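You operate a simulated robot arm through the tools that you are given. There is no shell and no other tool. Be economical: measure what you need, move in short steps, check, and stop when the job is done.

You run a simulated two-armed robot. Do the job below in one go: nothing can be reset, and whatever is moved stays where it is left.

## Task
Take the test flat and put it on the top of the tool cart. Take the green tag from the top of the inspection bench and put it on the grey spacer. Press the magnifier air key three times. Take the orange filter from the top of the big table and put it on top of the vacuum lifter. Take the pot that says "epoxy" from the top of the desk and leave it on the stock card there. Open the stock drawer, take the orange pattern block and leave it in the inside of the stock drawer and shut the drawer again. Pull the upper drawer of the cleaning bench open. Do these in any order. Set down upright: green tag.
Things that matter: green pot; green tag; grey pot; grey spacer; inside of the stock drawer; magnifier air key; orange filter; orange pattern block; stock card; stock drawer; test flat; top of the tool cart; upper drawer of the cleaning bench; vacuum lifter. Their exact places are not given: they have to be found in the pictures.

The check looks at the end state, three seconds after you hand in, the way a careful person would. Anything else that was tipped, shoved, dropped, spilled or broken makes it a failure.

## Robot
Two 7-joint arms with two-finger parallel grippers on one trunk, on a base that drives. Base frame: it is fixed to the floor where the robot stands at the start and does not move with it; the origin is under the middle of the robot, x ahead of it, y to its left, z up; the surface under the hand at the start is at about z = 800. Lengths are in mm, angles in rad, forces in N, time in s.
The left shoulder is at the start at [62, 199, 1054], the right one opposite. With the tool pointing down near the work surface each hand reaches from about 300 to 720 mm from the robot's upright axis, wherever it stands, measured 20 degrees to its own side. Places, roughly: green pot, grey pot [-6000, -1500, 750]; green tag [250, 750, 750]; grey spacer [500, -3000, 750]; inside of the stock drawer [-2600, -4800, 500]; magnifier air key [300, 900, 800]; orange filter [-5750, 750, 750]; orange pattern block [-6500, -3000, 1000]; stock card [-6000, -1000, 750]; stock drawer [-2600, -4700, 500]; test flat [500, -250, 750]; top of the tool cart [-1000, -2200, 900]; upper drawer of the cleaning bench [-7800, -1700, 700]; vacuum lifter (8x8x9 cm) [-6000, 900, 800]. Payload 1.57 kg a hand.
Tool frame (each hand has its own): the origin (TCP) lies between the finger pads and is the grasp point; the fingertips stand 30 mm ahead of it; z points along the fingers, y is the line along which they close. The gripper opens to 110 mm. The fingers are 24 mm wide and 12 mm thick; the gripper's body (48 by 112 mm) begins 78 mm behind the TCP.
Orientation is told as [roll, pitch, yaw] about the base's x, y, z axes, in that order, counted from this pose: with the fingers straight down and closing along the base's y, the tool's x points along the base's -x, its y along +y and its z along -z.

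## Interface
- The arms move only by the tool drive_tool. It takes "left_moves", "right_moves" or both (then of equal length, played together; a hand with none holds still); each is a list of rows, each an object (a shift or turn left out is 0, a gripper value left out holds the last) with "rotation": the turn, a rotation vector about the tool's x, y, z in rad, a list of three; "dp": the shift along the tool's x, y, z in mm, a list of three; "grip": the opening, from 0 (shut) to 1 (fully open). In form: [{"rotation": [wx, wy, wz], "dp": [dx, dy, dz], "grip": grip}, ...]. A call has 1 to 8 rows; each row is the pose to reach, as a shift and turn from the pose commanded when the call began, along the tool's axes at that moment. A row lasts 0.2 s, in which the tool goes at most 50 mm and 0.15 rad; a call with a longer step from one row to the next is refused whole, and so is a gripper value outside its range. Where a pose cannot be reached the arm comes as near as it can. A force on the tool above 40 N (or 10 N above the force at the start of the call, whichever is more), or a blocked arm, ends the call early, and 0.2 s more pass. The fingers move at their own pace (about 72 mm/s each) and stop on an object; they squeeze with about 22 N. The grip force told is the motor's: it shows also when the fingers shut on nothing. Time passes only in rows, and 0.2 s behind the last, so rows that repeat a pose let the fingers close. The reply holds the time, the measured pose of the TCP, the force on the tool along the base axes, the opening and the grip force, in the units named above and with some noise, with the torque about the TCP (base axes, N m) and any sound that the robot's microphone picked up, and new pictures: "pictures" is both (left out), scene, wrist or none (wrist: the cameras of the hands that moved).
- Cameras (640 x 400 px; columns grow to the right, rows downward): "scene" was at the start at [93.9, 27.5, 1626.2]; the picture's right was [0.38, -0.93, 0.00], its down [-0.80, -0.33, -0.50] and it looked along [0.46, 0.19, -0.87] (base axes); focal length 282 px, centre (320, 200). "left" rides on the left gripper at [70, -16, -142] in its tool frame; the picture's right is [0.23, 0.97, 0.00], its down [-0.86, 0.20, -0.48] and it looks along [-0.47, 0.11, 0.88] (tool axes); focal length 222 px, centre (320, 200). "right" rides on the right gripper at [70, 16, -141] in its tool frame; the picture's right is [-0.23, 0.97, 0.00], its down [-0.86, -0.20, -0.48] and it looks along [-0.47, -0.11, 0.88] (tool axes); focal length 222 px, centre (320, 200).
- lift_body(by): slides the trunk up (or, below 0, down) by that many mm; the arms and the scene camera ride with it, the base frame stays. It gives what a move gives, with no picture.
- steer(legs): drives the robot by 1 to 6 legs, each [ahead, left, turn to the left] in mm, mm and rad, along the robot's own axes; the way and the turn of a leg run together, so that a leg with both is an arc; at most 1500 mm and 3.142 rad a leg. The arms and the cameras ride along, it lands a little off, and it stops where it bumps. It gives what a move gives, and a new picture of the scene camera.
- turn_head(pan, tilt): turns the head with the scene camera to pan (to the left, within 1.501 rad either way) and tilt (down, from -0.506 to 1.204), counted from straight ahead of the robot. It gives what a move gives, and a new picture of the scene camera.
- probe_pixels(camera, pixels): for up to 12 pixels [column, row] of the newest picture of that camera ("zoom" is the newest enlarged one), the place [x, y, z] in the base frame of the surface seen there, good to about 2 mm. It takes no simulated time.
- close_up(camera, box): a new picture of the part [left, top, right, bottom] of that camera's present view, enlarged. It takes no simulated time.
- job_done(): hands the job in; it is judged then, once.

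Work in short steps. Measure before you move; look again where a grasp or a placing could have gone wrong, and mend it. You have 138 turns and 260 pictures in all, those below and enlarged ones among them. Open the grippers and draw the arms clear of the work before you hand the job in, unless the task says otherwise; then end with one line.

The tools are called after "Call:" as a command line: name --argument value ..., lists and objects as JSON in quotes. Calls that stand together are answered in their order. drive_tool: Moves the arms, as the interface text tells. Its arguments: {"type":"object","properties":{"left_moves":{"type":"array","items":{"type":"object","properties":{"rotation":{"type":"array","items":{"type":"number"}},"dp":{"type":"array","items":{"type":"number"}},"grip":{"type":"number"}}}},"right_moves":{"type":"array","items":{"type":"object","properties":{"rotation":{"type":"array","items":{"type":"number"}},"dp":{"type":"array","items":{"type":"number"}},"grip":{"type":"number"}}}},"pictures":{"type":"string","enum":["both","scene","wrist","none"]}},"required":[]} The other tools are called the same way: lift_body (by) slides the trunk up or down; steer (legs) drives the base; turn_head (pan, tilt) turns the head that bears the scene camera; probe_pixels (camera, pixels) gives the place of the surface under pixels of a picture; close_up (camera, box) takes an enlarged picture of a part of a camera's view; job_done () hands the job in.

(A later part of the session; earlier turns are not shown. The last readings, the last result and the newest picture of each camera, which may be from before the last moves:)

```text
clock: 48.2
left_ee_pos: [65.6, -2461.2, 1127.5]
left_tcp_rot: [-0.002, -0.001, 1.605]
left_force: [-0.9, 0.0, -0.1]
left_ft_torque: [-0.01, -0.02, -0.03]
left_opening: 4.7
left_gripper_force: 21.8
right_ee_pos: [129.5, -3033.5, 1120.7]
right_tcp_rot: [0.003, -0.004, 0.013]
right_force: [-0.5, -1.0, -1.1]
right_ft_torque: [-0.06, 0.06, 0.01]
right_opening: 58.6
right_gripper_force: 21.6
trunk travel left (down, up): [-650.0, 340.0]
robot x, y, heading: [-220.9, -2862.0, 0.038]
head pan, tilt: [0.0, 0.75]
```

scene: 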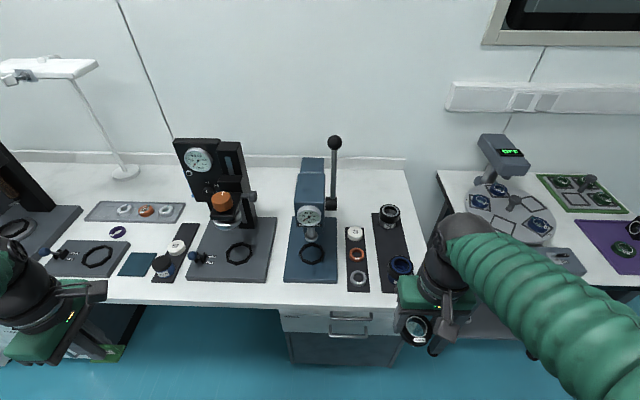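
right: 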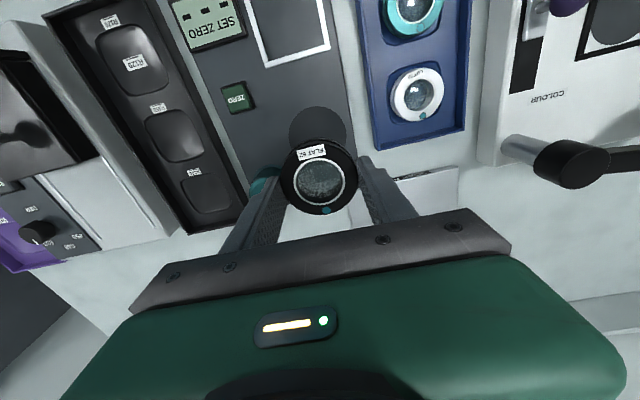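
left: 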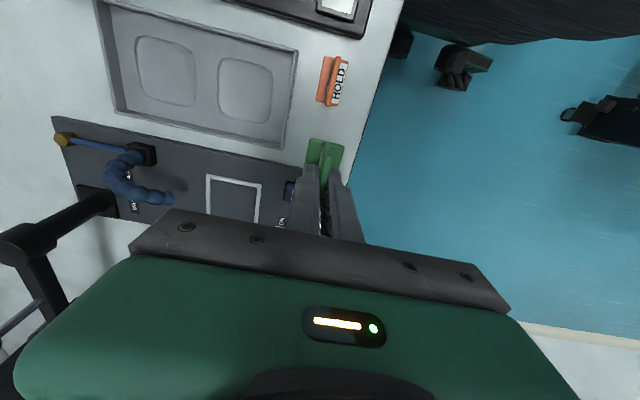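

Ring-shaped pieces lie on small trays. I enlarge the bench areas to find the grey spacer.

Call:
close_up --camera "scene" --box '[280, 190, 420, 300]'

Call:
close_up --camera "scene" --box '[80, 180, 290, 300]'

Call:
close_up --camera "scene" --box '[440, 150, 640, 280]'

```text
3.64 times, centred on (350, 245) of scene
```

zoom: 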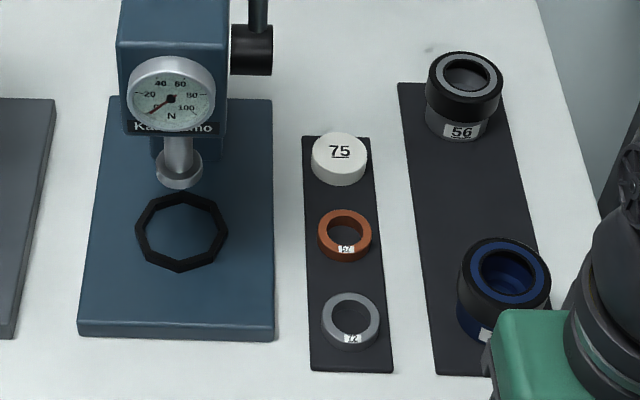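

```text
3.05 times, centred on (185, 240) of scene
```

zoom: 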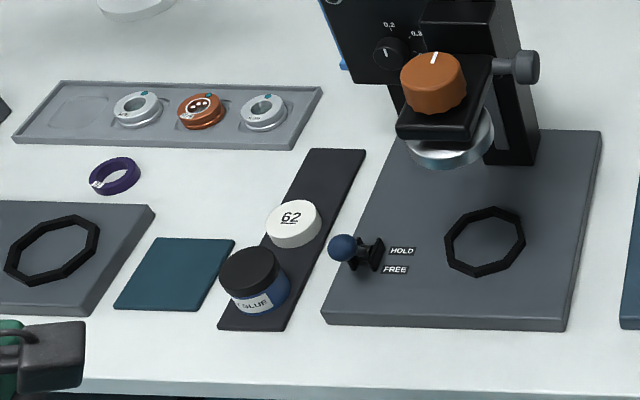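

```text
3.08 times, centred on (540, 215) of scene
```

zoom: 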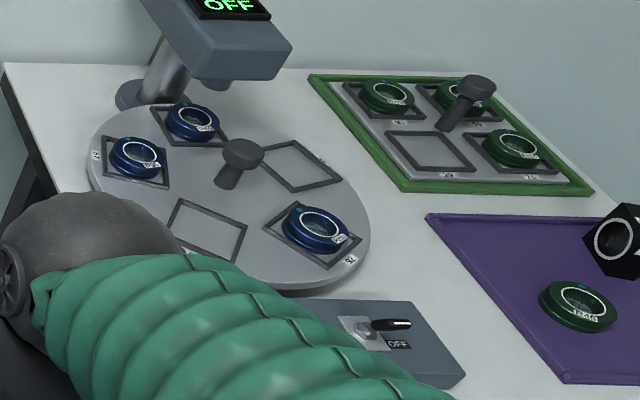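

The grey ring "72" at scene (358,278) next to the orange ring looks like the grey spacer. I measure it.

Call:
close_up --camera "scene" --box '[335, 220, 385, 300]'

Call:
probe_pixels --camera "scene" --pixels '[[351, 278], [366, 278], [358, 272], [358, 284], [358, 278], [357, 255], [352, 232], [345, 290], [370, 290], [348, 228], [400, 265], [337, 275]]'

```text
5.00 times, centred on (360, 260) of scene
```

zoom: 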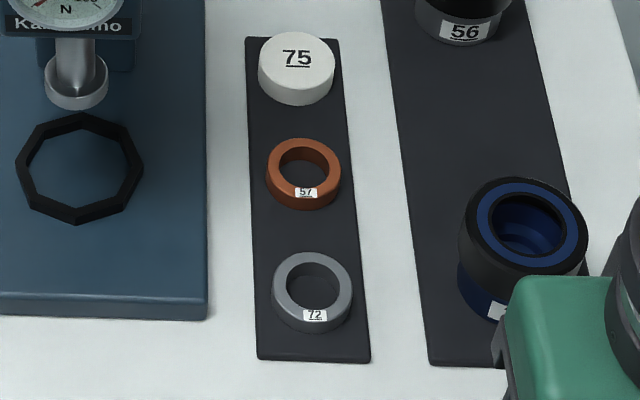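

```text
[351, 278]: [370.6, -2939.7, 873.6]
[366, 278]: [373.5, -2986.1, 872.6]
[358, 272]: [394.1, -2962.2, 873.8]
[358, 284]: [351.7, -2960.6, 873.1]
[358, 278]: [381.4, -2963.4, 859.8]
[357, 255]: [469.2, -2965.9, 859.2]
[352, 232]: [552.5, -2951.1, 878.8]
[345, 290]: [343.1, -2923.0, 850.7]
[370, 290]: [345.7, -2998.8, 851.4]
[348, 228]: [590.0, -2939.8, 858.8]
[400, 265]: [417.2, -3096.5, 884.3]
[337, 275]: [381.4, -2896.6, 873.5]
```

The grey spacer's top is at z≈873.5, centre (374,-2962.5), about 49 mm wide. I drive the base so that it lies in the left hand's reach.

Call:
steer --legs '[[0, -250, -0.037], [180, 0, 0]]'

Call:
probe_pixels --camera "scene" --pixels '[[320, 300], [310, 215], [320, 340], [250, 250]]'

```text
clock: 51.0
left_ee_pos: [262.5, -2720.6, 1130.2]
left_tcp_rot: [-0.004, -0.004, 1.561]
left_force: [0.0, -0.7, -0.1]
left_ft_torque: [0.04, -0.03, -0.04]
left_opening: 4.5
left_gripper_force: 22.2
right_ee_pos: [301.6, -3294.5, 1122.5]
right_tcp_rot: [0.005, -0.004, -0.031]
right_force: [0.1, 0.3, -0.1]
right_ft_torque: [0.0, -0.01, 0.01]
right_opening: 58.5
right_gripper_force: 22.1
trunk travel left (down, up): [-650.0, 340.0]
robot x, y, heading: [-35.2, -3108.7, -0.006]
head pan, tilt: [0.0, 0.75]
```

scene: 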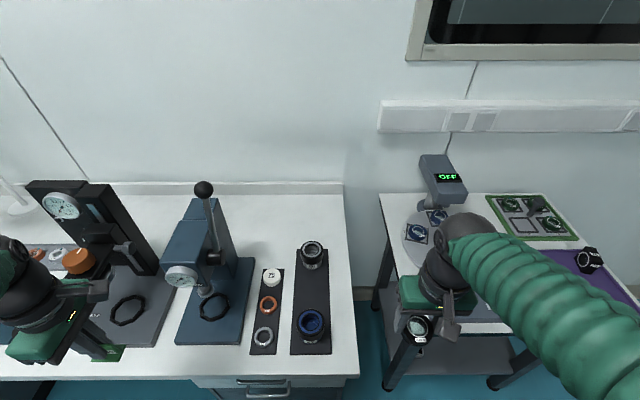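

```text
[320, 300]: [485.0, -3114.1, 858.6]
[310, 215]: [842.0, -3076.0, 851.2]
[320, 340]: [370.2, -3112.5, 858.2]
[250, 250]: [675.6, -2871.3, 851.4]
```

I re-measure the spacer in the new picture at (264,336) and the press parts near the path.

Call:
close_up --camera "scene" --box '[224, 290, 304, 360]'

Call:
probe_pixels --camera "zoom" --pixels '[[250, 260], [340, 265], [300, 225], [290, 300], [270, 240], [280, 255], [180, 80]]'

Call:
probe_pixels --camera "scene" --pixels '[[180, 277], [205, 190], [205, 290], [90, 280], [125, 245]]'

```text
5.71 times, centred on (264, 325) of scene
```

zoom: 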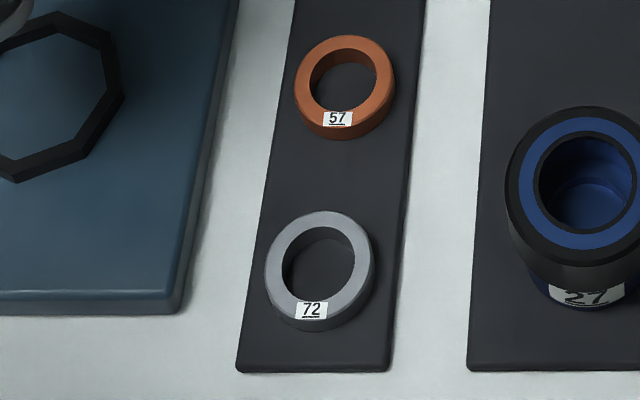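

```text
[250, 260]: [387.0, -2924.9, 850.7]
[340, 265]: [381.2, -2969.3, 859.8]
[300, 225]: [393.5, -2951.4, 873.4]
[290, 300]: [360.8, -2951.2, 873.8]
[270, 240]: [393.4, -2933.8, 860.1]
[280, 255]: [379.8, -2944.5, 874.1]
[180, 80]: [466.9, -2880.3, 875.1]
```

```text
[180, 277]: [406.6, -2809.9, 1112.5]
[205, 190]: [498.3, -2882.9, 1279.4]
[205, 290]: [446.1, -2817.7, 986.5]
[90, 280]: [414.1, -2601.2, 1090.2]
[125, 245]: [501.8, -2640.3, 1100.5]
```

Spacer centre ≈(376,-2962.5). The press gauge stands at (406,-2810,1112), so I first slide the left hand to -y at x≈262, then ahead.

Call:
drive_tool --left_moves '[{"dp": [48, 0, 0]}, {"dp": [97, 0, 0]}, {"dp": [146, 0, 0]}, {"dp": [195, 0, 0]}, {"dp": [241, 0, 0]}, {"dp": [241, -45, 0]}, {"dp": [241, -85, 0]}, {"dp": [241, -116, 0]}]' --pictures "none"

Call:
drive_tool --left_moves '[{"dp": [0, 0, 45]}, {"dp": [0, 0, 90]}, {"dp": [0, 0, 135]}, {"dp": [0, 0, 165]}, {"dp": [0, 0, 165]}]' --pictures "both"

```text
clock: 52.9
left_ee_pos: [379.6, -2963.0, 1128.8]
left_tcp_rot: [-0.002, -0.005, 1.562]
left_force: [-0.9, 0.2, -0.5]
left_ft_torque: [0.02, 0.04, -0.03]
left_opening: 4.7
left_gripper_force: 21.9
right_ee_pos: [306.0, -3296.3, 1121.3]
right_tcp_rot: [0.005, 0.0, -0.032]
right_force: [0.4, -0.5, -0.7]
right_ft_torque: [0.0, 0.0, 0.01]
right_opening: 58.6
right_gripper_force: 21.7
trunk travel left (down, up): [-650.0, 340.0]
robot x, y, heading: [-39.3, -3111.6, -0.003]
head pan, tilt: [0.0, 0.75]
```

```text
clock: 54.0
left_ee_pos: [377.5, -2964.2, 962.7]
left_tcp_rot: [-0.001, -0.004, 1.563]
left_force: [0.1, 0.4, 0.1]
left_ft_torque: [-0.02, -0.01, 0.0]
left_opening: 4.5
left_gripper_force: 21.4
right_ee_pos: [304.3, -3296.7, 1120.6]
right_tcp_rot: [0.005, -0.003, -0.031]
right_force: [-0.8, 0.4, -0.6]
right_ft_torque: [0.0, 0.01, 0.02]
right_opening: 59.0
right_gripper_force: 21.4
trunk travel left (down, up): [-650.0, 340.0]
robot x, y, heading: [-36.4, -3111.4, -0.005]
head pan, tilt: [0.0, 0.75]
```

scene: 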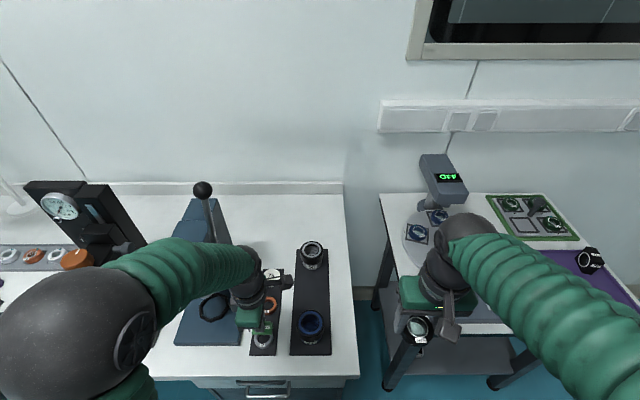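
left: 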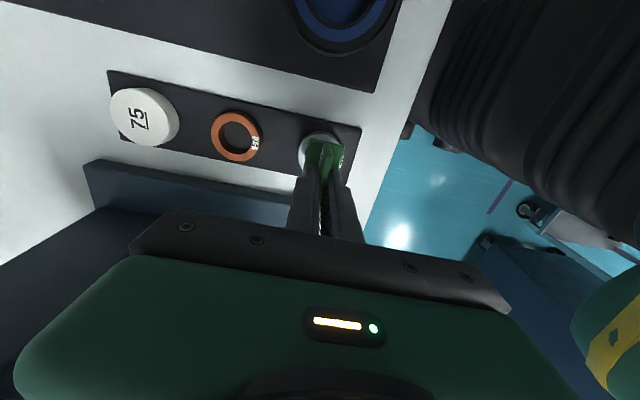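

The tag hangs over the grey ring. I descend to 2 mm above contact (TCP ≈ 919) and look closely.

Call:
drive_tool --left_moves '[{"dp": [-1.5, 1.5, 25]}, {"dp": [-1.5, 1.5, 40]}, {"dp": [-1.5, 1.5, 43]}, {"dp": [-1.5, 1.5, 43]}]' --pictures "none"

Call:
close_up --camera "left" --box '[260, 90, 400, 190]'

Call:
close_up --camera "scene" --box '[224, 280, 314, 360]'

```text
clock: 55.0
left_ee_pos: [378.1, -2962.4, 920.6]
left_tcp_rot: [0.0, -0.004, 1.562]
left_force: [0.7, -0.4, 0.5]
left_ft_torque: [-0.03, 0.05, 0.0]
left_opening: 4.6
left_gripper_force: 22.2
right_ee_pos: [305.3, -3296.1, 1121.0]
right_tcp_rot: [0.006, -0.001, -0.032]
right_force: [1.6, 0.4, -0.6]
right_ft_torque: [0.04, 0.04, 0.01]
right_opening: 58.8
right_gripper_force: 22.1
trunk travel left (down, up): [-650.0, 340.0]
robot x, y, heading: [-37.5, -3111.7, -0.003]
head pan, tilt: [0.0, 0.75]
```

```text
4.00 times, centred on (330, 140) of left
```

zoom: 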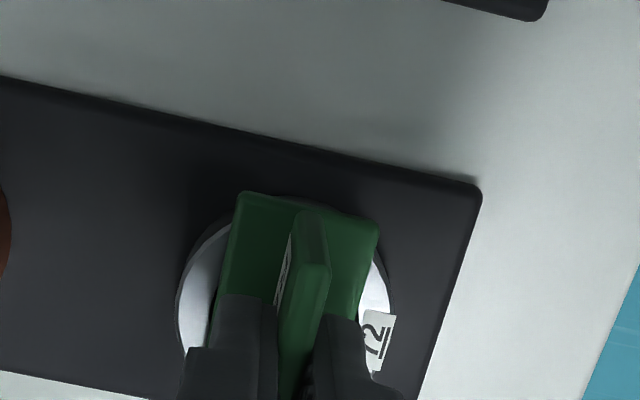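

```text
5.00 times, centred on (269, 320) of scene
```

zoom: 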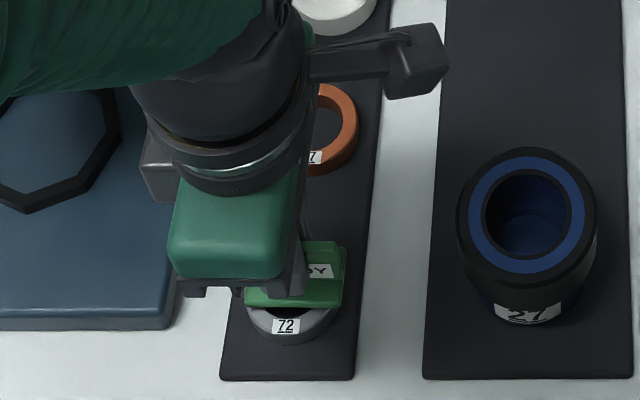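

Plate is centred on the ring within 2–3 mm. I lower 4 mm to contact.

Call:
drive_tool --left_moves '[{"dp": [0, -1, 2]}, {"dp": [0, -1, 3.5]}, {"dp": [0, -1, 4.5]}]' --pictures "none"

```text
clock: 55.9
left_ee_pos: [379.6, -2961.4, 916.0]
left_tcp_rot: [-0.001, -0.003, 1.562]
left_force: [-0.5, -0.2, -0.2]
left_ft_torque: [-0.02, -0.03, 0.0]
left_opening: 4.6
left_gripper_force: 22.1
right_ee_pos: [305.6, -3296.2, 1120.6]
right_tcp_rot: [0.006, -0.003, -0.031]
right_force: [0.1, -0.1, -1.2]
right_ft_torque: [-0.01, 0.05, 0.01]
right_opening: 58.6
right_gripper_force: 21.7
trunk travel left (down, up): [-650.0, 340.0]
robot x, y, heading: [-35.2, -3105.1, -0.007]
head pan, tilt: [0.0, 0.75]
```

No contact yet; I lower further in 1 mm steps.

Call:
drive_tool --left_moves '[{"dp": [0, 1, 1]}, {"dp": [0, 1, 1.5]}, {"dp": [0, 1, 2]}]' --pictures "none"

Call:
close_up --camera "left" --box '[260, 90, 400, 190]'

```text
clock: 56.6
left_ee_pos: [378.0, -2963.7, 914.4]
left_tcp_rot: [-0.006, -0.004, 1.563]
left_force: [2.3, 3.9, 15.3]
left_ft_torque: [0.09, -0.06, 0.0]
left_opening: 4.6
left_gripper_force: 22.1
right_ee_pos: [305.8, -3295.4, 1122.2]
right_tcp_rot: [0.007, -0.003, -0.032]
right_force: [-0.2, -0.4, -1.1]
right_ft_torque: [-0.03, 0.0, -0.01]
right_opening: 58.6
right_gripper_force: 21.9
trunk travel left (down, up): [-650.0, 340.0]
robot x, y, heading: [-36.8, -3107.6, -0.005]
head pan, tilt: [0.0, 0.75]
```

```text
4.00 times, centred on (330, 140) of left
```

zoom: 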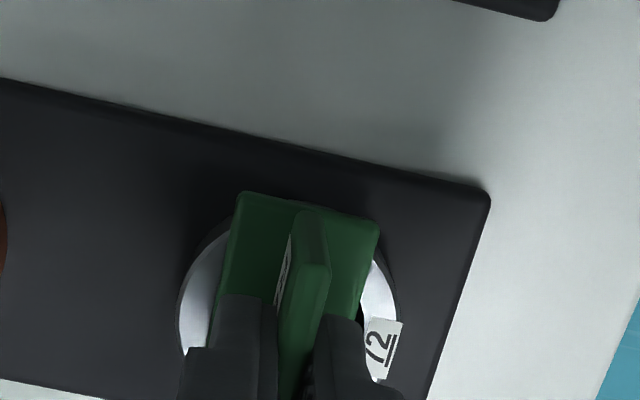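

Contact force of 15 N: the tag rests on the spacer. I open a little, then rise straight up.

Call:
drive_tool --left_moves '[{"dp": [0, 0, -1]}, {"dp": [0, 0, -1], "grip": 0.25}, {"dp": [0, 0, -1]}, {"dp": [0, 0, -1]}, {"dp": [0, 0, -40]}, {"dp": [0, 0, -85]}, {"dp": [0, 0, -130]}, {"dp": [0, 0, -175]}]' --pictures "wrist"

Call:
close_up --camera "left" --box '[240, 60, 400, 180]'

```text
clock: 58.5
left_ee_pos: [373.9, -2963.1, 1089.1]
left_tcp_rot: [-0.002, -0.006, 1.561]
left_force: [0.3, -0.7, -0.1]
left_ft_torque: [0.0, 0.01, 0.01]
left_opening: 27.3
left_gripper_force: 0.0
right_ee_pos: [304.8, -3295.9, 1121.2]
right_tcp_rot: [0.005, -0.005, -0.031]
right_force: [0.1, -0.4, -0.2]
right_ft_torque: [0.0, 0.01, 0.0]
right_opening: 59.1
right_gripper_force: 22.2
trunk travel left (down, up): [-650.0, 340.0]
robot x, y, heading: [-38.6, -3111.0, -0.004]
head pan, tilt: [0.0, 0.75]
```

left: 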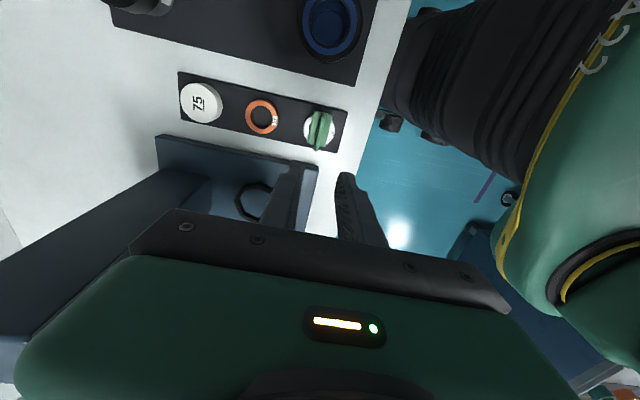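

```text
3.33 times, centred on (320, 120) of left
```

zoom: 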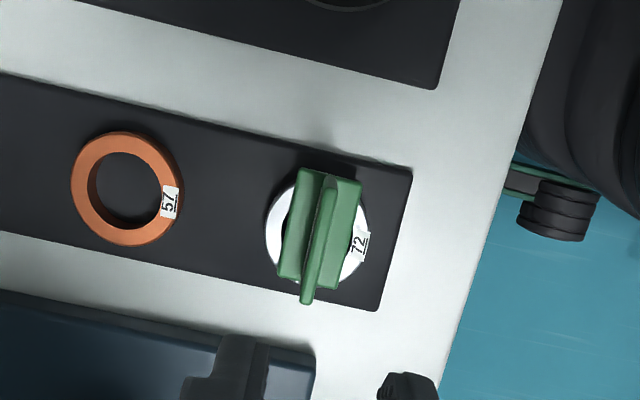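

The tag stands upright on spacer "72". I pull the left hand back from the bench, then back off, drive to the cart's side and turn to face it.

Call:
drive_tool --left_moves '[{"dp": [0, 40, -25]}, {"dp": [0, 80, -50]}, {"dp": [0, 115, -60]}]' --pictures "none"

Call:
steer --legs '[[-300, 0, 0], [0, 850, 0], [0, 0, 1.571], [0, 0, 1.571]]'

Call:
turn_head --pan 0.0 --tilt 0.85

```text
clock: 59.2
left_ee_pos: [260.5, -2962.5, 1147.6]
left_tcp_rot: [0.002, -0.005, 1.562]
left_force: [-1.2, -0.4, 0.0]
left_ft_torque: [0.0, -0.01, 0.01]
left_opening: 27.5
left_gripper_force: 0.0
left hand out of reach, approached as far as the arm can: row 3
right_ee_pos: [304.3, -3295.3, 1121.1]
right_tcp_rot: [0.004, -0.002, -0.031]
right_force: [1.0, -0.1, -1.2]
right_ft_torque: [-0.01, 0.01, 0.01]
right_opening: 58.7
right_gripper_force: 21.7
trunk travel left (down, up): [-650.0, 340.0]
robot x, y, heading: [-36.0, -3110.5, -0.005]
head pan, tilt: [0.0, 0.75]
```

```text
clock: 73.1
left_ee_pos: [-631.4, -2404.8, 1148.1]
left_tcp_rot: [0.002, -0.005, -1.584]
left_force: [-0.9, 0.6, -0.6]
left_ft_torque: [-0.01, 0.0, -0.01]
left_opening: 27.4
left_gripper_force: 0.1
right_ee_pos: [-674.3, -2071.0, 1121.5]
right_tcp_rot: [0.006, -0.003, 3.104]
right_force: [0.1, 0.1, -1.1]
right_ft_torque: [0.0, 0.02, 0.0]
right_opening: 58.7
right_gripper_force: 22.5
trunk travel left (down, up): [-650.0, 340.0]
robot x, y, heading: [-332.2, -2257.8, 3.129]
head pan, tilt: [0.0, 0.75]
```

scene: 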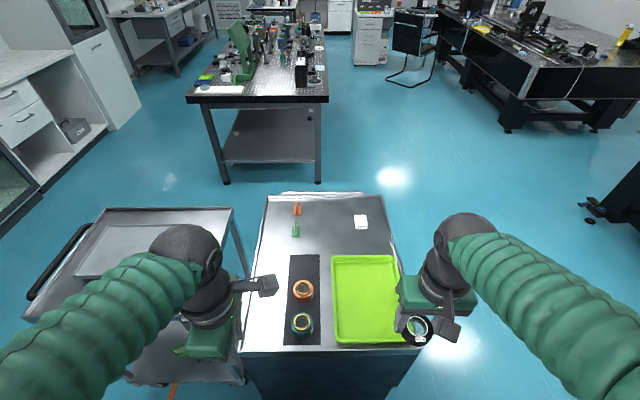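

```text
clock: 73.7
left_ee_pos: [-631.9, -2404.9, 1146.5]
left_tcp_rot: [0.002, -0.006, -1.587]
left_force: [0.2, 0.2, 1.0]
left_ft_torque: [0.0, -0.01, 0.02]
left_opening: 27.7
left_gripper_force: 0.1
right_ee_pos: [-673.2, -2071.9, 1121.7]
right_tcp_rot: [0.004, -0.003, 3.105]
right_force: [-0.3, -0.1, -0.5]
right_ft_torque: [0.02, 0.01, 0.0]
right_opening: 58.7
right_gripper_force: 22.1
trunk travel left (down, up): [-650.0, 340.0]
robot x, y, heading: [-333.9, -2258.4, 3.13]
head pan, tilt: [0.0, 0.85]
```

scene: 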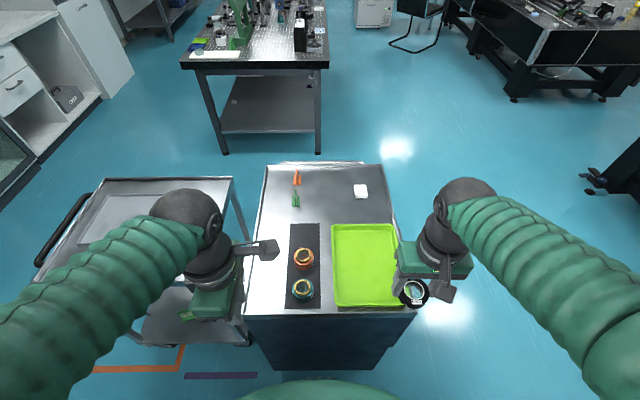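

The cart top is in view: black mat, lime tray, tags and a white card on it; free metal near (325,205) and (270,255). I probe.

Call:
probe_pixels --camera "scene" --pixels '[[330, 205], [335, 190], [295, 205], [335, 224], [305, 222], [272, 250], [290, 255], [262, 300], [360, 190], [265, 200], [390, 210], [330, 175]]'

Call:
close_up --camera "scene" --box '[240, 155, 420, 320]'

```text
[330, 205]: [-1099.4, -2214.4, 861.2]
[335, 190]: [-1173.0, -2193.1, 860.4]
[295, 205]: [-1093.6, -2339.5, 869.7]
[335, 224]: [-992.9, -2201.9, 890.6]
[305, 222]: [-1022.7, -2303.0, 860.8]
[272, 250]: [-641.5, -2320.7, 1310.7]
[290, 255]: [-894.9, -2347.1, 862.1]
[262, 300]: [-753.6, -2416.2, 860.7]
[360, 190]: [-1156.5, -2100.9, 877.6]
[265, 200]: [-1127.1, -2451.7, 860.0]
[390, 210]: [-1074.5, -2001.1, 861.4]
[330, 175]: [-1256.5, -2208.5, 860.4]
```

```text
2.42 times, centred on (330, 238) of scene
```

zoom: 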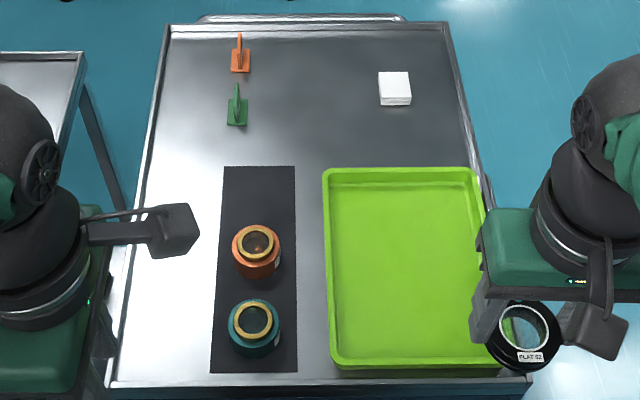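

Metal top is z≈860.5; a free spot is about (-1080,-2210), behind the tray edge (x −993). I move the base 130 ahead and 100 to the left for reach.

Call:
steer --legs '[[130, 100, 0.01]]'

```text
clock: 75.2
left_ee_pos: [-756.7, -2492.1, 1147.9]
left_tcp_rot: [0.003, -0.014, -1.578]
left_force: [0.0, -1.4, -0.1]
left_ft_torque: [-0.01, -0.04, -0.01]
left_opening: 27.2
left_gripper_force: 0.1
right_ee_pos: [-803.1, -2159.6, 1118.3]
right_tcp_rot: [0.015, -0.001, 3.113]
right_force: [-0.3, 0.5, -0.6]
right_ft_torque: [0.03, -0.04, 0.01]
right_opening: 58.8
right_gripper_force: 21.7
trunk travel left (down, up): [-650.0, 340.0]
robot x, y, heading: [-457.6, -2352.0, 3.141]
head pan, tilt: [0.0, 0.85]
stopped in leg 1: the robot was blocked; the commanded pose is now the measured one
```

scene: 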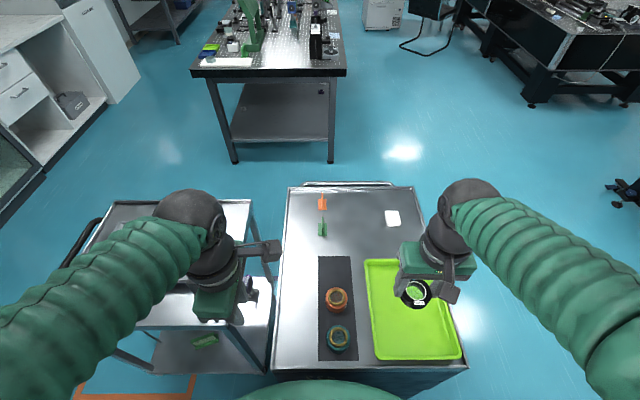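

The base was blocked at the very end. I check whether the cart moved, by re-probing the same items.

Call:
close_up --camera "scene" --box '[260, 175, 480, 380]'

Call:
probe_pixels --camera "scene" --pixels '[[322, 234], [392, 218], [400, 262], [366, 262], [400, 240], [365, 235], [445, 190], [290, 190], [273, 365], [336, 300], [338, 338]]'

```text
1.95 times, centred on (370, 278) of scene
```

zoom: 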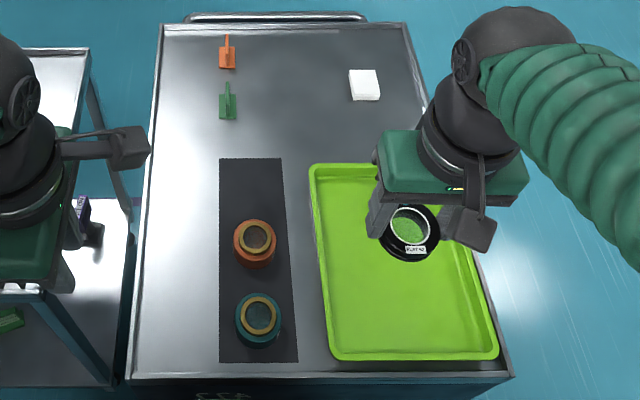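

```text
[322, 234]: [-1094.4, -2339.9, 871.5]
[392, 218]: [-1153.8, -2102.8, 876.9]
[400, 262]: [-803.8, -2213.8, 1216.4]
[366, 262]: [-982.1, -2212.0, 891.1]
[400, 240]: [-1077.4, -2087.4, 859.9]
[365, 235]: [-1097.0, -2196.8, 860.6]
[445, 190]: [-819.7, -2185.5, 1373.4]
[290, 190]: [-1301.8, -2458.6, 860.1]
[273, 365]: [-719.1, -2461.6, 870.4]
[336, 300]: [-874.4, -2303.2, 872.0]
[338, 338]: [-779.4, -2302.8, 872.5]
```

The items have not moved, so the cart is unshifted. I move the right hand to above (-1080,-2205).

Call:
drive_tool --right_moves '[{"dp": [-46, 9, 0]}, {"dp": [-92, 18, 0]}, {"dp": [-138, 27, 0]}, {"dp": [-184, 35, 0]}, {"dp": [-230, 44, 0]}, {"dp": [-276, 53, 0]}, {"dp": [-276, 53, 45]}, {"dp": [-276, 53, 90]}]' --pictures "wrist"

```text
clock: 77.0
left_ee_pos: [-757.9, -2494.7, 1148.0]
left_tcp_rot: [0.002, -0.009, -1.581]
left_force: [0.3, 0.4, -0.1]
left_ft_torque: [-0.03, -0.04, 0.0]
left_opening: 27.4
left_gripper_force: 0.1
right_ee_pos: [-1082.3, -2209.1, 1031.0]
right_tcp_rot: [0.012, -0.004, 3.112]
right_force: [-1.3, 0.3, -0.5]
right_ft_torque: [0.02, -0.01, 0.0]
right_opening: 58.8
right_gripper_force: 21.9
trunk travel left (down, up): [-650.0, 340.0]
robot x, y, heading: [-456.8, -2354.7, 3.141]
head pan, tilt: [0.0, 0.85]
```

right: 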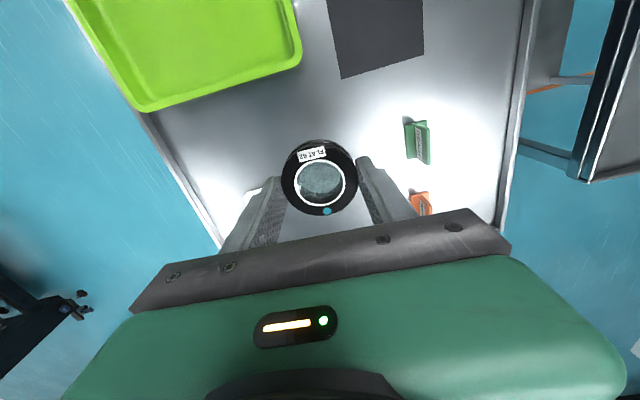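

Clear spot. I descend to TCP ≈ 900, then to contact.

Call:
drive_tool --right_moves '[{"dp": [0, 0, 45]}, {"dp": [0, 0, 90]}, {"dp": [0, 0, 120]}, {"dp": [0, 0, 131]}, {"dp": [0, 0, 134]}, {"dp": [0, 0, 134]}]' --pictures "none"

Call:
drive_tool --right_moves '[{"dp": [0, 0, 2]}, {"dp": [0, 0, 3]}, {"dp": [0, 0, 4]}]' --pictures "none"

```text
clock: 78.4
left_ee_pos: [-756.5, -2496.3, 1148.3]
left_tcp_rot: [0.0, -0.009, -1.579]
left_force: [0.8, 0.2, 0.7]
left_ft_torque: [0.02, 0.0, 0.02]
left_opening: 27.6
left_gripper_force: 0.1
right_ee_pos: [-1080.4, -2211.0, 898.1]
right_tcp_rot: [0.011, -0.003, 3.113]
right_force: [-0.4, 1.1, -0.5]
right_ft_torque: [-0.02, 0.03, 0.01]
right_opening: 58.5
right_gripper_force: 21.9
trunk travel left (down, up): [-650.0, 340.0]
robot x, y, heading: [-459.7, -2353.6, 3.135]
head pan, tilt: [0.0, 0.85]
```

```text
clock: 79.2
left_ee_pos: [-756.6, -2495.6, 1147.7]
left_tcp_rot: [0.0, -0.009, -1.579]
left_force: [-0.3, -0.4, -0.7]
left_ft_torque: [0.01, 0.02, 0.0]
left_opening: 27.4
left_gripper_force: 0.0
right_ee_pos: [-1079.0, -2210.0, 894.4]
right_tcp_rot: [0.01, -0.003, 3.112]
right_force: [0.7, 0.4, -1.3]
right_ft_torque: [0.01, 0.01, -0.03]
right_opening: 58.8
right_gripper_force: 22.0
trunk travel left (down, up): [-650.0, 340.0]
robot x, y, heading: [-457.6, -2353.5, 3.145]
head pan, tilt: [0.0, 0.85]
```

No contact yet at 894.4; a bit lower in 1 mm steps.

Call:
drive_tool --right_moves '[{"dp": [0, 0, 1]}, {"dp": [0, 0, 2]}, {"dp": [0, 0, 3]}]' --pictures "none"

```text
clock: 80.0
left_ee_pos: [-755.4, -2497.0, 1148.4]
left_tcp_rot: [-0.001, -0.01, -1.579]
left_force: [-0.2, 0.6, 0.6]
left_ft_torque: [0.03, 0.0, -0.01]
left_opening: 27.4
left_gripper_force: 0.1
right_ee_pos: [-1080.4, -2210.4, 892.9]
right_tcp_rot: [0.011, -0.007, 3.111]
right_force: [-2.8, 0.7, 13.1]
right_ft_torque: [0.24, -0.13, -0.03]
right_opening: 59.1
right_gripper_force: 22.3
trunk travel left (down, up): [-650.0, 340.0]
robot x, y, heading: [-456.4, -2356.1, 3.142]
head pan, tilt: [0.0, 0.85]
```

Contact (13 N). I ease up 1 mm, open to 82 mm, and rise.

Call:
drive_tool --right_moves '[{"dp": [0, 0, -1]}, {"dp": [0, 0, -1], "grip": 0.72}, {"dp": [0, 0, -1]}, {"dp": [0, 0, -1]}, {"dp": [0, 0, -45]}, {"dp": [0, 0, -90]}, {"dp": [0, 0, -135]}, {"dp": [0, 0, -180]}]' --pictures "wrist"

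```text
clock: 81.8
left_ee_pos: [-756.3, -2496.5, 1148.2]
left_tcp_rot: [0.0, -0.007, -1.579]
left_force: [-0.1, -0.6, 0.3]
left_ft_torque: [0.01, -0.03, -0.01]
left_opening: 27.5
left_gripper_force: 0.1
right_ee_pos: [-1076.7, -2208.7, 1075.0]
right_tcp_rot: [0.012, -0.004, 3.113]
right_force: [0.4, -0.6, 0.2]
right_ft_torque: [0.0, 0.0, -0.05]
right_opening: 79.4
right_gripper_force: 0.0
trunk travel left (down, up): [-650.0, 340.0]
robot x, y, heading: [-459.8, -2356.5, 3.138]
head pan, tilt: [0.0, 0.85]
```

right: 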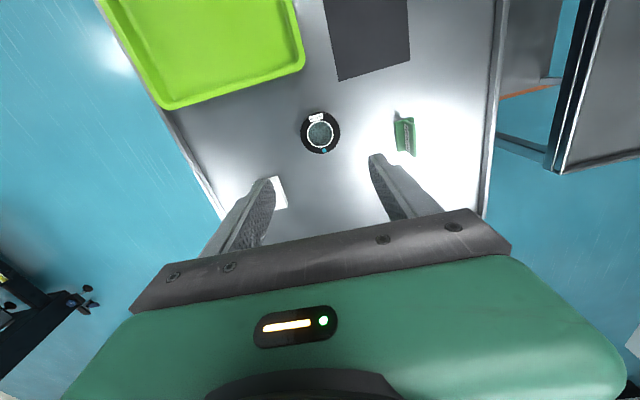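

The flat lies on the cart. I draw the right hand back, back the base away from the cart, and look ahead for the way west.

Call:
drive_tool --right_moves '[{"dp": [46, 0, -30]}, {"dp": [92, 0, -50]}, {"dp": [138, -10, -50]}, {"dp": [184, -20, -50]}, {"dp": [230, -30, -50]}, {"dp": [270, -40, -50]}]' --pictures "none"

Call:
steer --legs '[[-250, 0, 0], [0, -900, 0]]'

Call:
turn_head --pan 0.0 --tilt 0.4

```text
refused: row 1 steps farther than a row can; nothing moved
```

```text
clock: 88.0
left_ee_pos: [-509.8, -1601.8, 1148.2]
left_tcp_rot: [-0.001, -0.006, -1.569]
left_force: [0.2, 0.5, -0.6]
left_ft_torque: [0.03, -0.02, 0.04]
left_opening: 27.6
left_gripper_force: 0.0
right_ee_pos: [-834.9, -1317.2, 1072.9]
right_tcp_rot: [0.009, -0.001, 3.119]
right_force: [-0.4, -0.4, 0.1]
right_ft_torque: [0.02, 0.01, 0.01]
right_opening: 78.9
right_gripper_force: 0.1
trunk travel left (down, up): [-650.0, 340.0]
robot x, y, heading: [-211.3, -1453.9, -3.135]
head pan, tilt: [0.0, 0.85]
```

scene: 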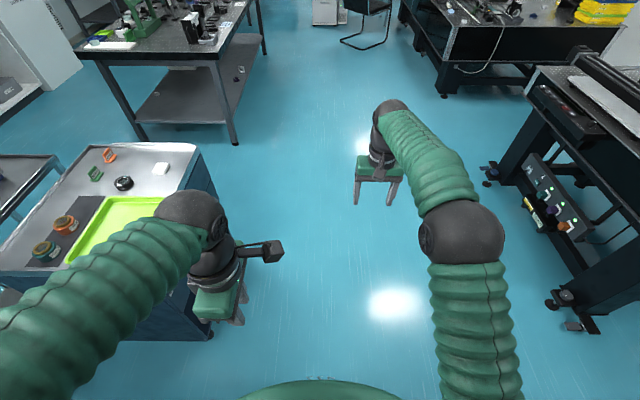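

```text
clock: 88.9
left_ee_pos: [-508.6, -1599.9, 1148.1]
left_tcp_rot: [0.0, -0.009, -1.572]
left_force: [-0.3, -0.5, -0.1]
left_ft_torque: [0.02, 0.0, 0.0]
left_opening: 27.5
left_gripper_force: 0.0
right_ee_pos: [-833.2, -1314.8, 1073.8]
right_tcp_rot: [0.009, -0.005, 3.123]
right_force: [0.3, -0.3, -0.4]
right_ft_torque: [0.0, 0.01, 0.0]
right_opening: 79.0
right_gripper_force: 0.0
trunk travel left (down, up): [-650.0, 340.0]
robot x, y, heading: [-216.4, -1454.2, -3.135]
head pan, tilt: [0.0, 0.4]
```

scene: 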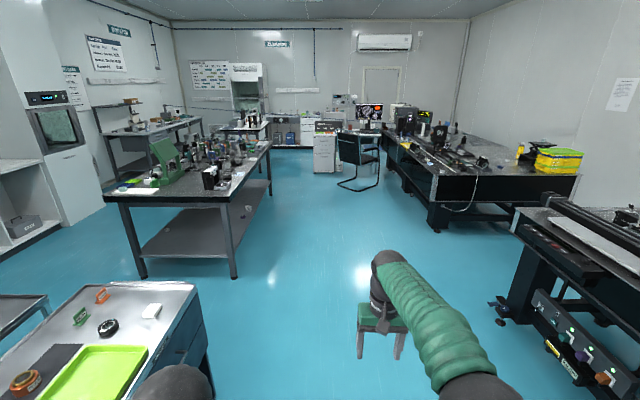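

The corridor ahead is visible. I probe table legs and the chair on the floor for a map.

Call:
probe_pixels --camera "scene" --pixels '[[235, 277], [143, 276], [270, 192], [440, 232], [405, 190], [362, 190], [495, 320], [325, 170], [248, 125], [570, 165], [400, 125], [360, 125]]'

Call:
close_up --camera "scene" --box '[200, 70, 460, 200]'

```text
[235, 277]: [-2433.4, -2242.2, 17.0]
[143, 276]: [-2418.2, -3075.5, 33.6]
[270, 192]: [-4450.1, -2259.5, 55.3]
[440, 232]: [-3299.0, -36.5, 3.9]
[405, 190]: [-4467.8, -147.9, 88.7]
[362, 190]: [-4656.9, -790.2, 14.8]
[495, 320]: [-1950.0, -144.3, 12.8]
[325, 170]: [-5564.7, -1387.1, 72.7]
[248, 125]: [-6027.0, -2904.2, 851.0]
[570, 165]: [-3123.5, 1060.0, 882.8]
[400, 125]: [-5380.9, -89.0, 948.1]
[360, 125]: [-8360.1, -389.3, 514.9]
```

```text
2.46 times, centred on (330, 135) of scene
```

zoom: 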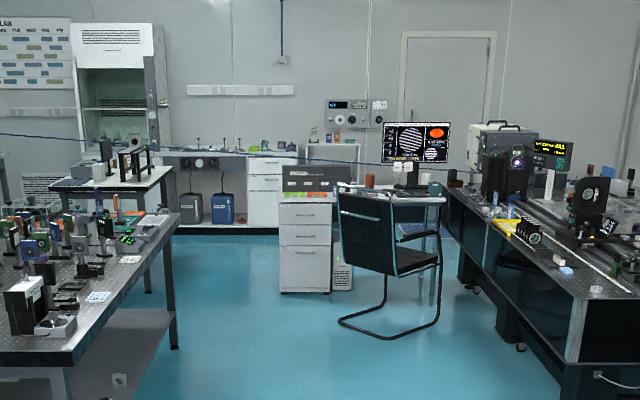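

I tuck the right hand in (legal steps), then drive along y≈-1450 to x≈-4200.

Call:
drive_tool --right_moves '[{"dp": [40, 0, -20]}, {"dp": [80, 0, -40]}, {"dp": [120, -10, -50]}, {"dp": [160, -20, -50]}, {"dp": [200, -30, -50]}, {"dp": [240, -40, -50]}, {"dp": [270, -50, -50]}]' --pictures "none"

Call:
steer --legs '[[1400, 0, 0], [1400, 0, 0], [1100, 0, 0]]'

```text
clock: 90.5
left_ee_pos: [-506.9, -1598.4, 1149.1]
left_tcp_rot: [-0.003, -0.006, -1.572]
left_force: [-0.2, 0.4, 0.6]
left_ft_torque: [0.01, 0.03, -0.01]
left_opening: 27.5
left_gripper_force: 0.1
right_ee_pos: [-558.8, -1268.6, 1123.8]
right_tcp_rot: [0.01, -0.007, 3.122]
right_force: [0.4, -0.6, 0.2]
right_ft_torque: [0.01, -0.02, -0.02]
right_opening: 79.3
right_gripper_force: 0.1
trunk travel left (down, up): [-650.0, 340.0]
robot x, y, heading: [-212.5, -1450.8, -3.137]
head pan, tilt: [0.0, 0.4]
```

```text
clock: 109.4
left_ee_pos: [-4437.1, -1604.5, 1149.5]
left_tcp_rot: [0.0, -0.009, -1.569]
left_force: [0.4, -0.3, 0.4]
left_ft_torque: [0.0, 0.03, 0.0]
left_opening: 27.3
left_gripper_force: 0.0
right_ee_pos: [-4490.3, -1274.8, 1122.6]
right_tcp_rot: [0.01, -0.005, 3.123]
right_force: [-1.0, 0.0, -0.3]
right_ft_torque: [0.02, -0.02, -0.01]
right_opening: 79.4
right_gripper_force: 0.2
trunk travel left (down, up): [-650.0, 340.0]
robot x, y, heading: [-4145.8, -1456.0, -3.132]
head pan, tilt: [0.0, 0.4]
```

scene: 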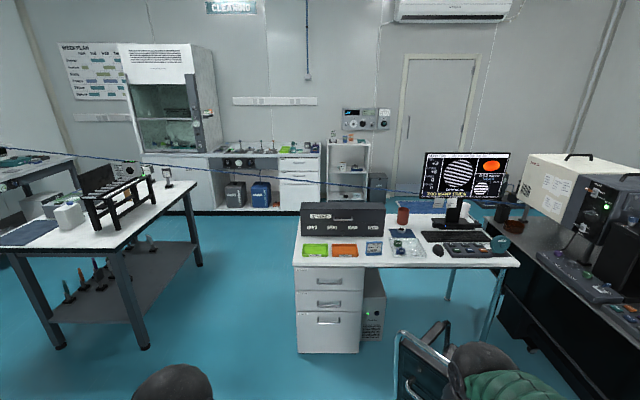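

I've reached x −4146. The desk is ahead; I enlarge it to find the pots and the stock card, and probe.

Call:
close_up --camera "scene" --box '[285, 190, 525, 290]'

Call:
close_up --camera "scene" --box '[200, 120, 400, 220]'

Call:
probe_pixels --camera "scene" --pixels '[[300, 350], [358, 352], [480, 340], [402, 214], [410, 235], [300, 262], [510, 262], [410, 330], [345, 240], [146, 345], [300, 175], [180, 210]]'

```text
2.67 times, centred on (405, 240) of scene
```

zoom: 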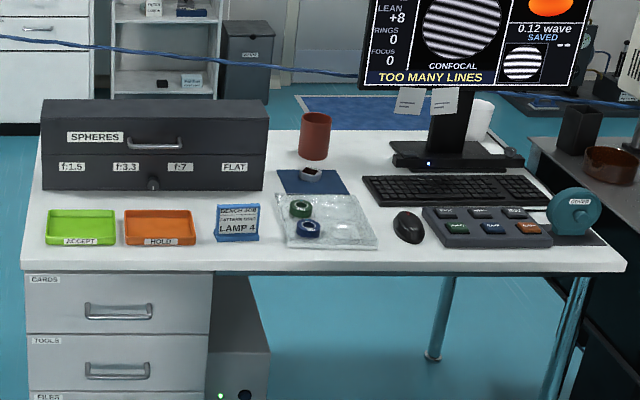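

```text
3.20 times, centred on (300, 170) of scene
```

zoom: 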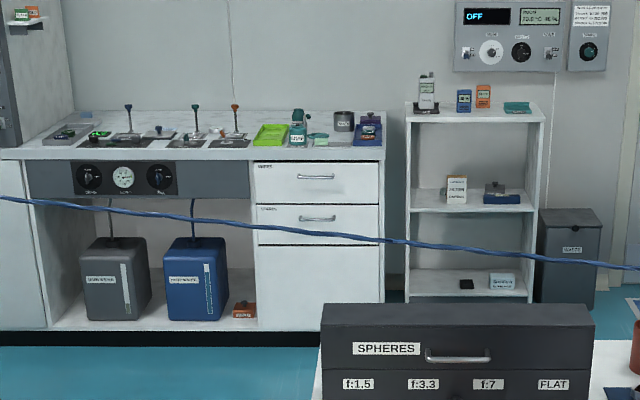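

```text
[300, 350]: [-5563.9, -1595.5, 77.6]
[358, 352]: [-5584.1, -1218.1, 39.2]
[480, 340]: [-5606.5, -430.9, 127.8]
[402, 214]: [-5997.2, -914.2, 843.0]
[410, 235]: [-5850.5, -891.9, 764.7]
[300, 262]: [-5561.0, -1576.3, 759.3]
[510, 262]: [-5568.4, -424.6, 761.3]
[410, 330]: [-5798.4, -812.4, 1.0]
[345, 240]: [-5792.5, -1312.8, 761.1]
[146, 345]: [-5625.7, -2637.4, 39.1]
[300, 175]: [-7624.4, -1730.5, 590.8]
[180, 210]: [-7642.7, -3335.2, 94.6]
```

The pots may be behind the SPHERES box. There's also a blue line across the view; I probe its height and place before passing.

Call:
probe_pixels --camera "scene" --pixels '[[10, 149], [100, 159], [200, 171], [250, 176], [340, 186], [400, 192], [200, 262], [195, 185], [118, 240], [580, 206]]'

Call:
close_up --camera "scene" --box '[0, 110, 220, 240]'

```text
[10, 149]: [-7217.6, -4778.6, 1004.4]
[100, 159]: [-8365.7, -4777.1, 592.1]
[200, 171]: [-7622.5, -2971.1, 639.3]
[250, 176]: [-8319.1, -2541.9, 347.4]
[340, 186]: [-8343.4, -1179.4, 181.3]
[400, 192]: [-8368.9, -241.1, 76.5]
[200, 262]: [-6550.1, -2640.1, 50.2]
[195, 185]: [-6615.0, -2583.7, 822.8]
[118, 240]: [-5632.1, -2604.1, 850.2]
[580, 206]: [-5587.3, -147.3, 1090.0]
```

```text
2.91 times, centred on (110, 175) of scene
```

zoom: 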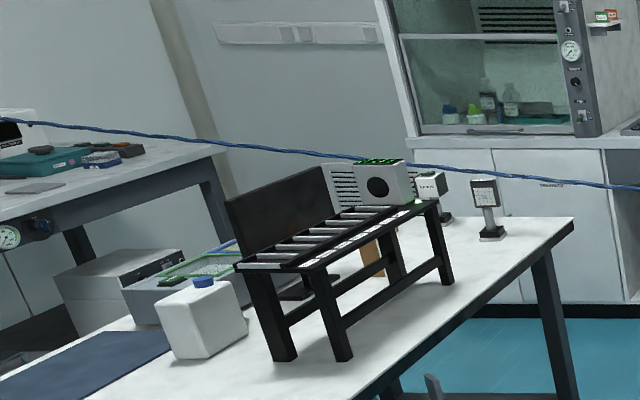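

I enlarge the blue line tightly to probe right on it.

Call:
close_up --camera "scene" --box '[230, 165, 262, 185]'

Call:
close_up --camera "scene" --box '[590, 190, 638, 220]'

```text
16.00 times, centred on (246, 175) of scene
```

zoom: 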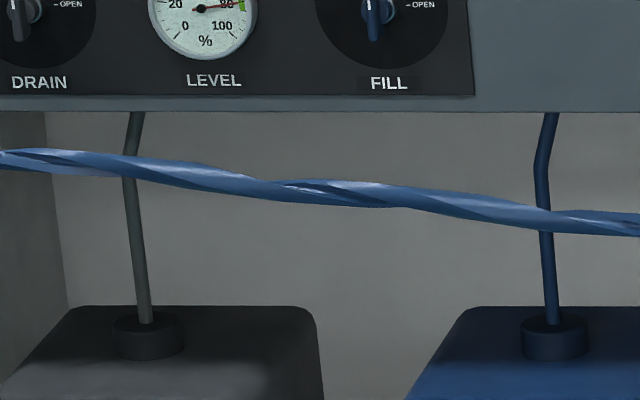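

```text
13.33 times, centred on (614, 205) of scene
```

zoom: 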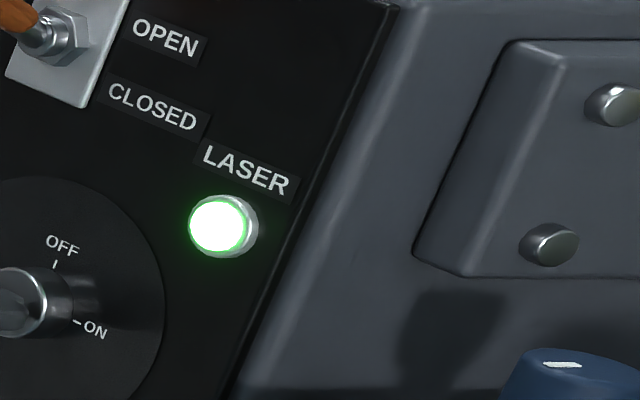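

Call:
close_up --camera "scene" --box '[230, 165, 262, 185]'

Call:
probe_pixels --camera "zoom" --pixels '[[220, 180], [380, 197], [60, 160], [480, 210]]'

Call:
close_up --camera "scene" --box '[400, 170, 560, 270]'

```text
16.00 times, centred on (246, 175) of scene
```

zoom: 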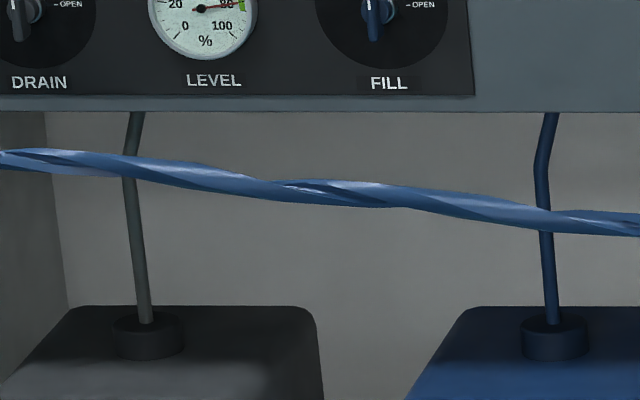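

```text
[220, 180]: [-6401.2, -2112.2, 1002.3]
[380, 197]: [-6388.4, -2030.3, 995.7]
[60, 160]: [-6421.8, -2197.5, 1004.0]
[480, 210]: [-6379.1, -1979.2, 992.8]
```

```text
4.00 times, centred on (480, 220) of scene
```

zoom: 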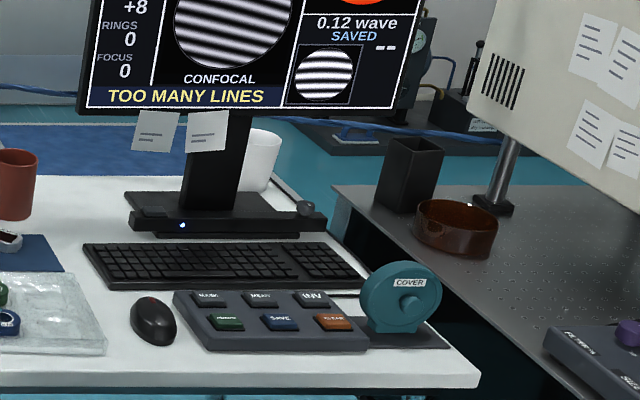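

The blue line is a hose strung at z≈1000 around x −6400, across the way west. I trace its ends.

Call:
turn_head --pan 0.5 --tilt 0.3

Call:
turn_head --pan -0.6 --tilt 0.3

```text
clock: 110.3
left_ee_pos: [-4437.2, -1602.8, 1147.8]
left_tcp_rot: [0.0, -0.008, -1.569]
left_force: [0.0, 0.2, 0.1]
left_ft_torque: [0.04, 0.0, -0.05]
left_opening: 27.6
left_gripper_force: 0.0
right_ee_pos: [-4491.2, -1274.2, 1122.4]
right_tcp_rot: [0.01, -0.006, 3.122]
right_force: [0.9, -0.5, 0.3]
right_ft_torque: [-0.02, -0.01, -0.02]
right_opening: 79.3
right_gripper_force: 0.1
trunk travel left (down, up): [-650.0, 340.0]
robot x, y, heading: [-4147.3, -1461.1, -3.135]
head pan, tilt: [0.499, 0.3]
```

scene: 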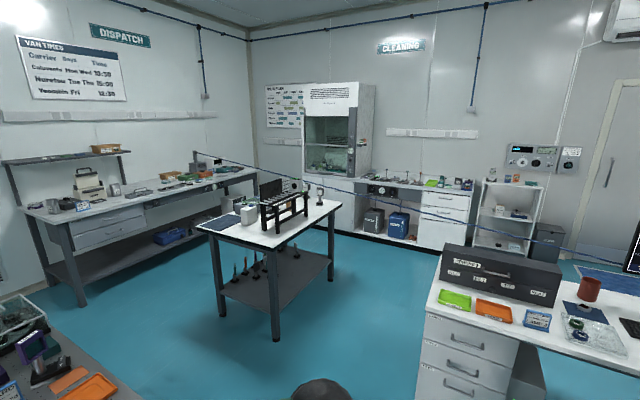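

```text
clock: 111.7
left_ee_pos: [-4438.6, -1602.9, 1149.5]
left_tcp_rot: [-0.001, -0.01, -1.569]
left_force: [-0.7, -0.2, -0.3]
left_ft_torque: [-0.01, 0.03, -0.01]
left_opening: 27.4
left_gripper_force: 0.1
right_ee_pos: [-4490.8, -1274.1, 1122.2]
right_tcp_rot: [0.009, -0.004, 3.122]
right_force: [-0.3, 0.8, 0.1]
right_ft_torque: [0.01, -0.02, 0.02]
right_opening: 79.1
right_gripper_force: 0.1
trunk travel left (down, up): [-650.0, 340.0]
robot x, y, heading: [-4143.4, -1460.1, -3.131]
head pan, tilt: [-0.6, 0.3]
```

scene: 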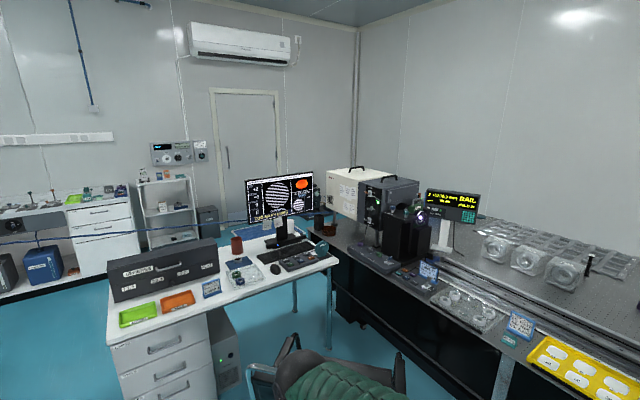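

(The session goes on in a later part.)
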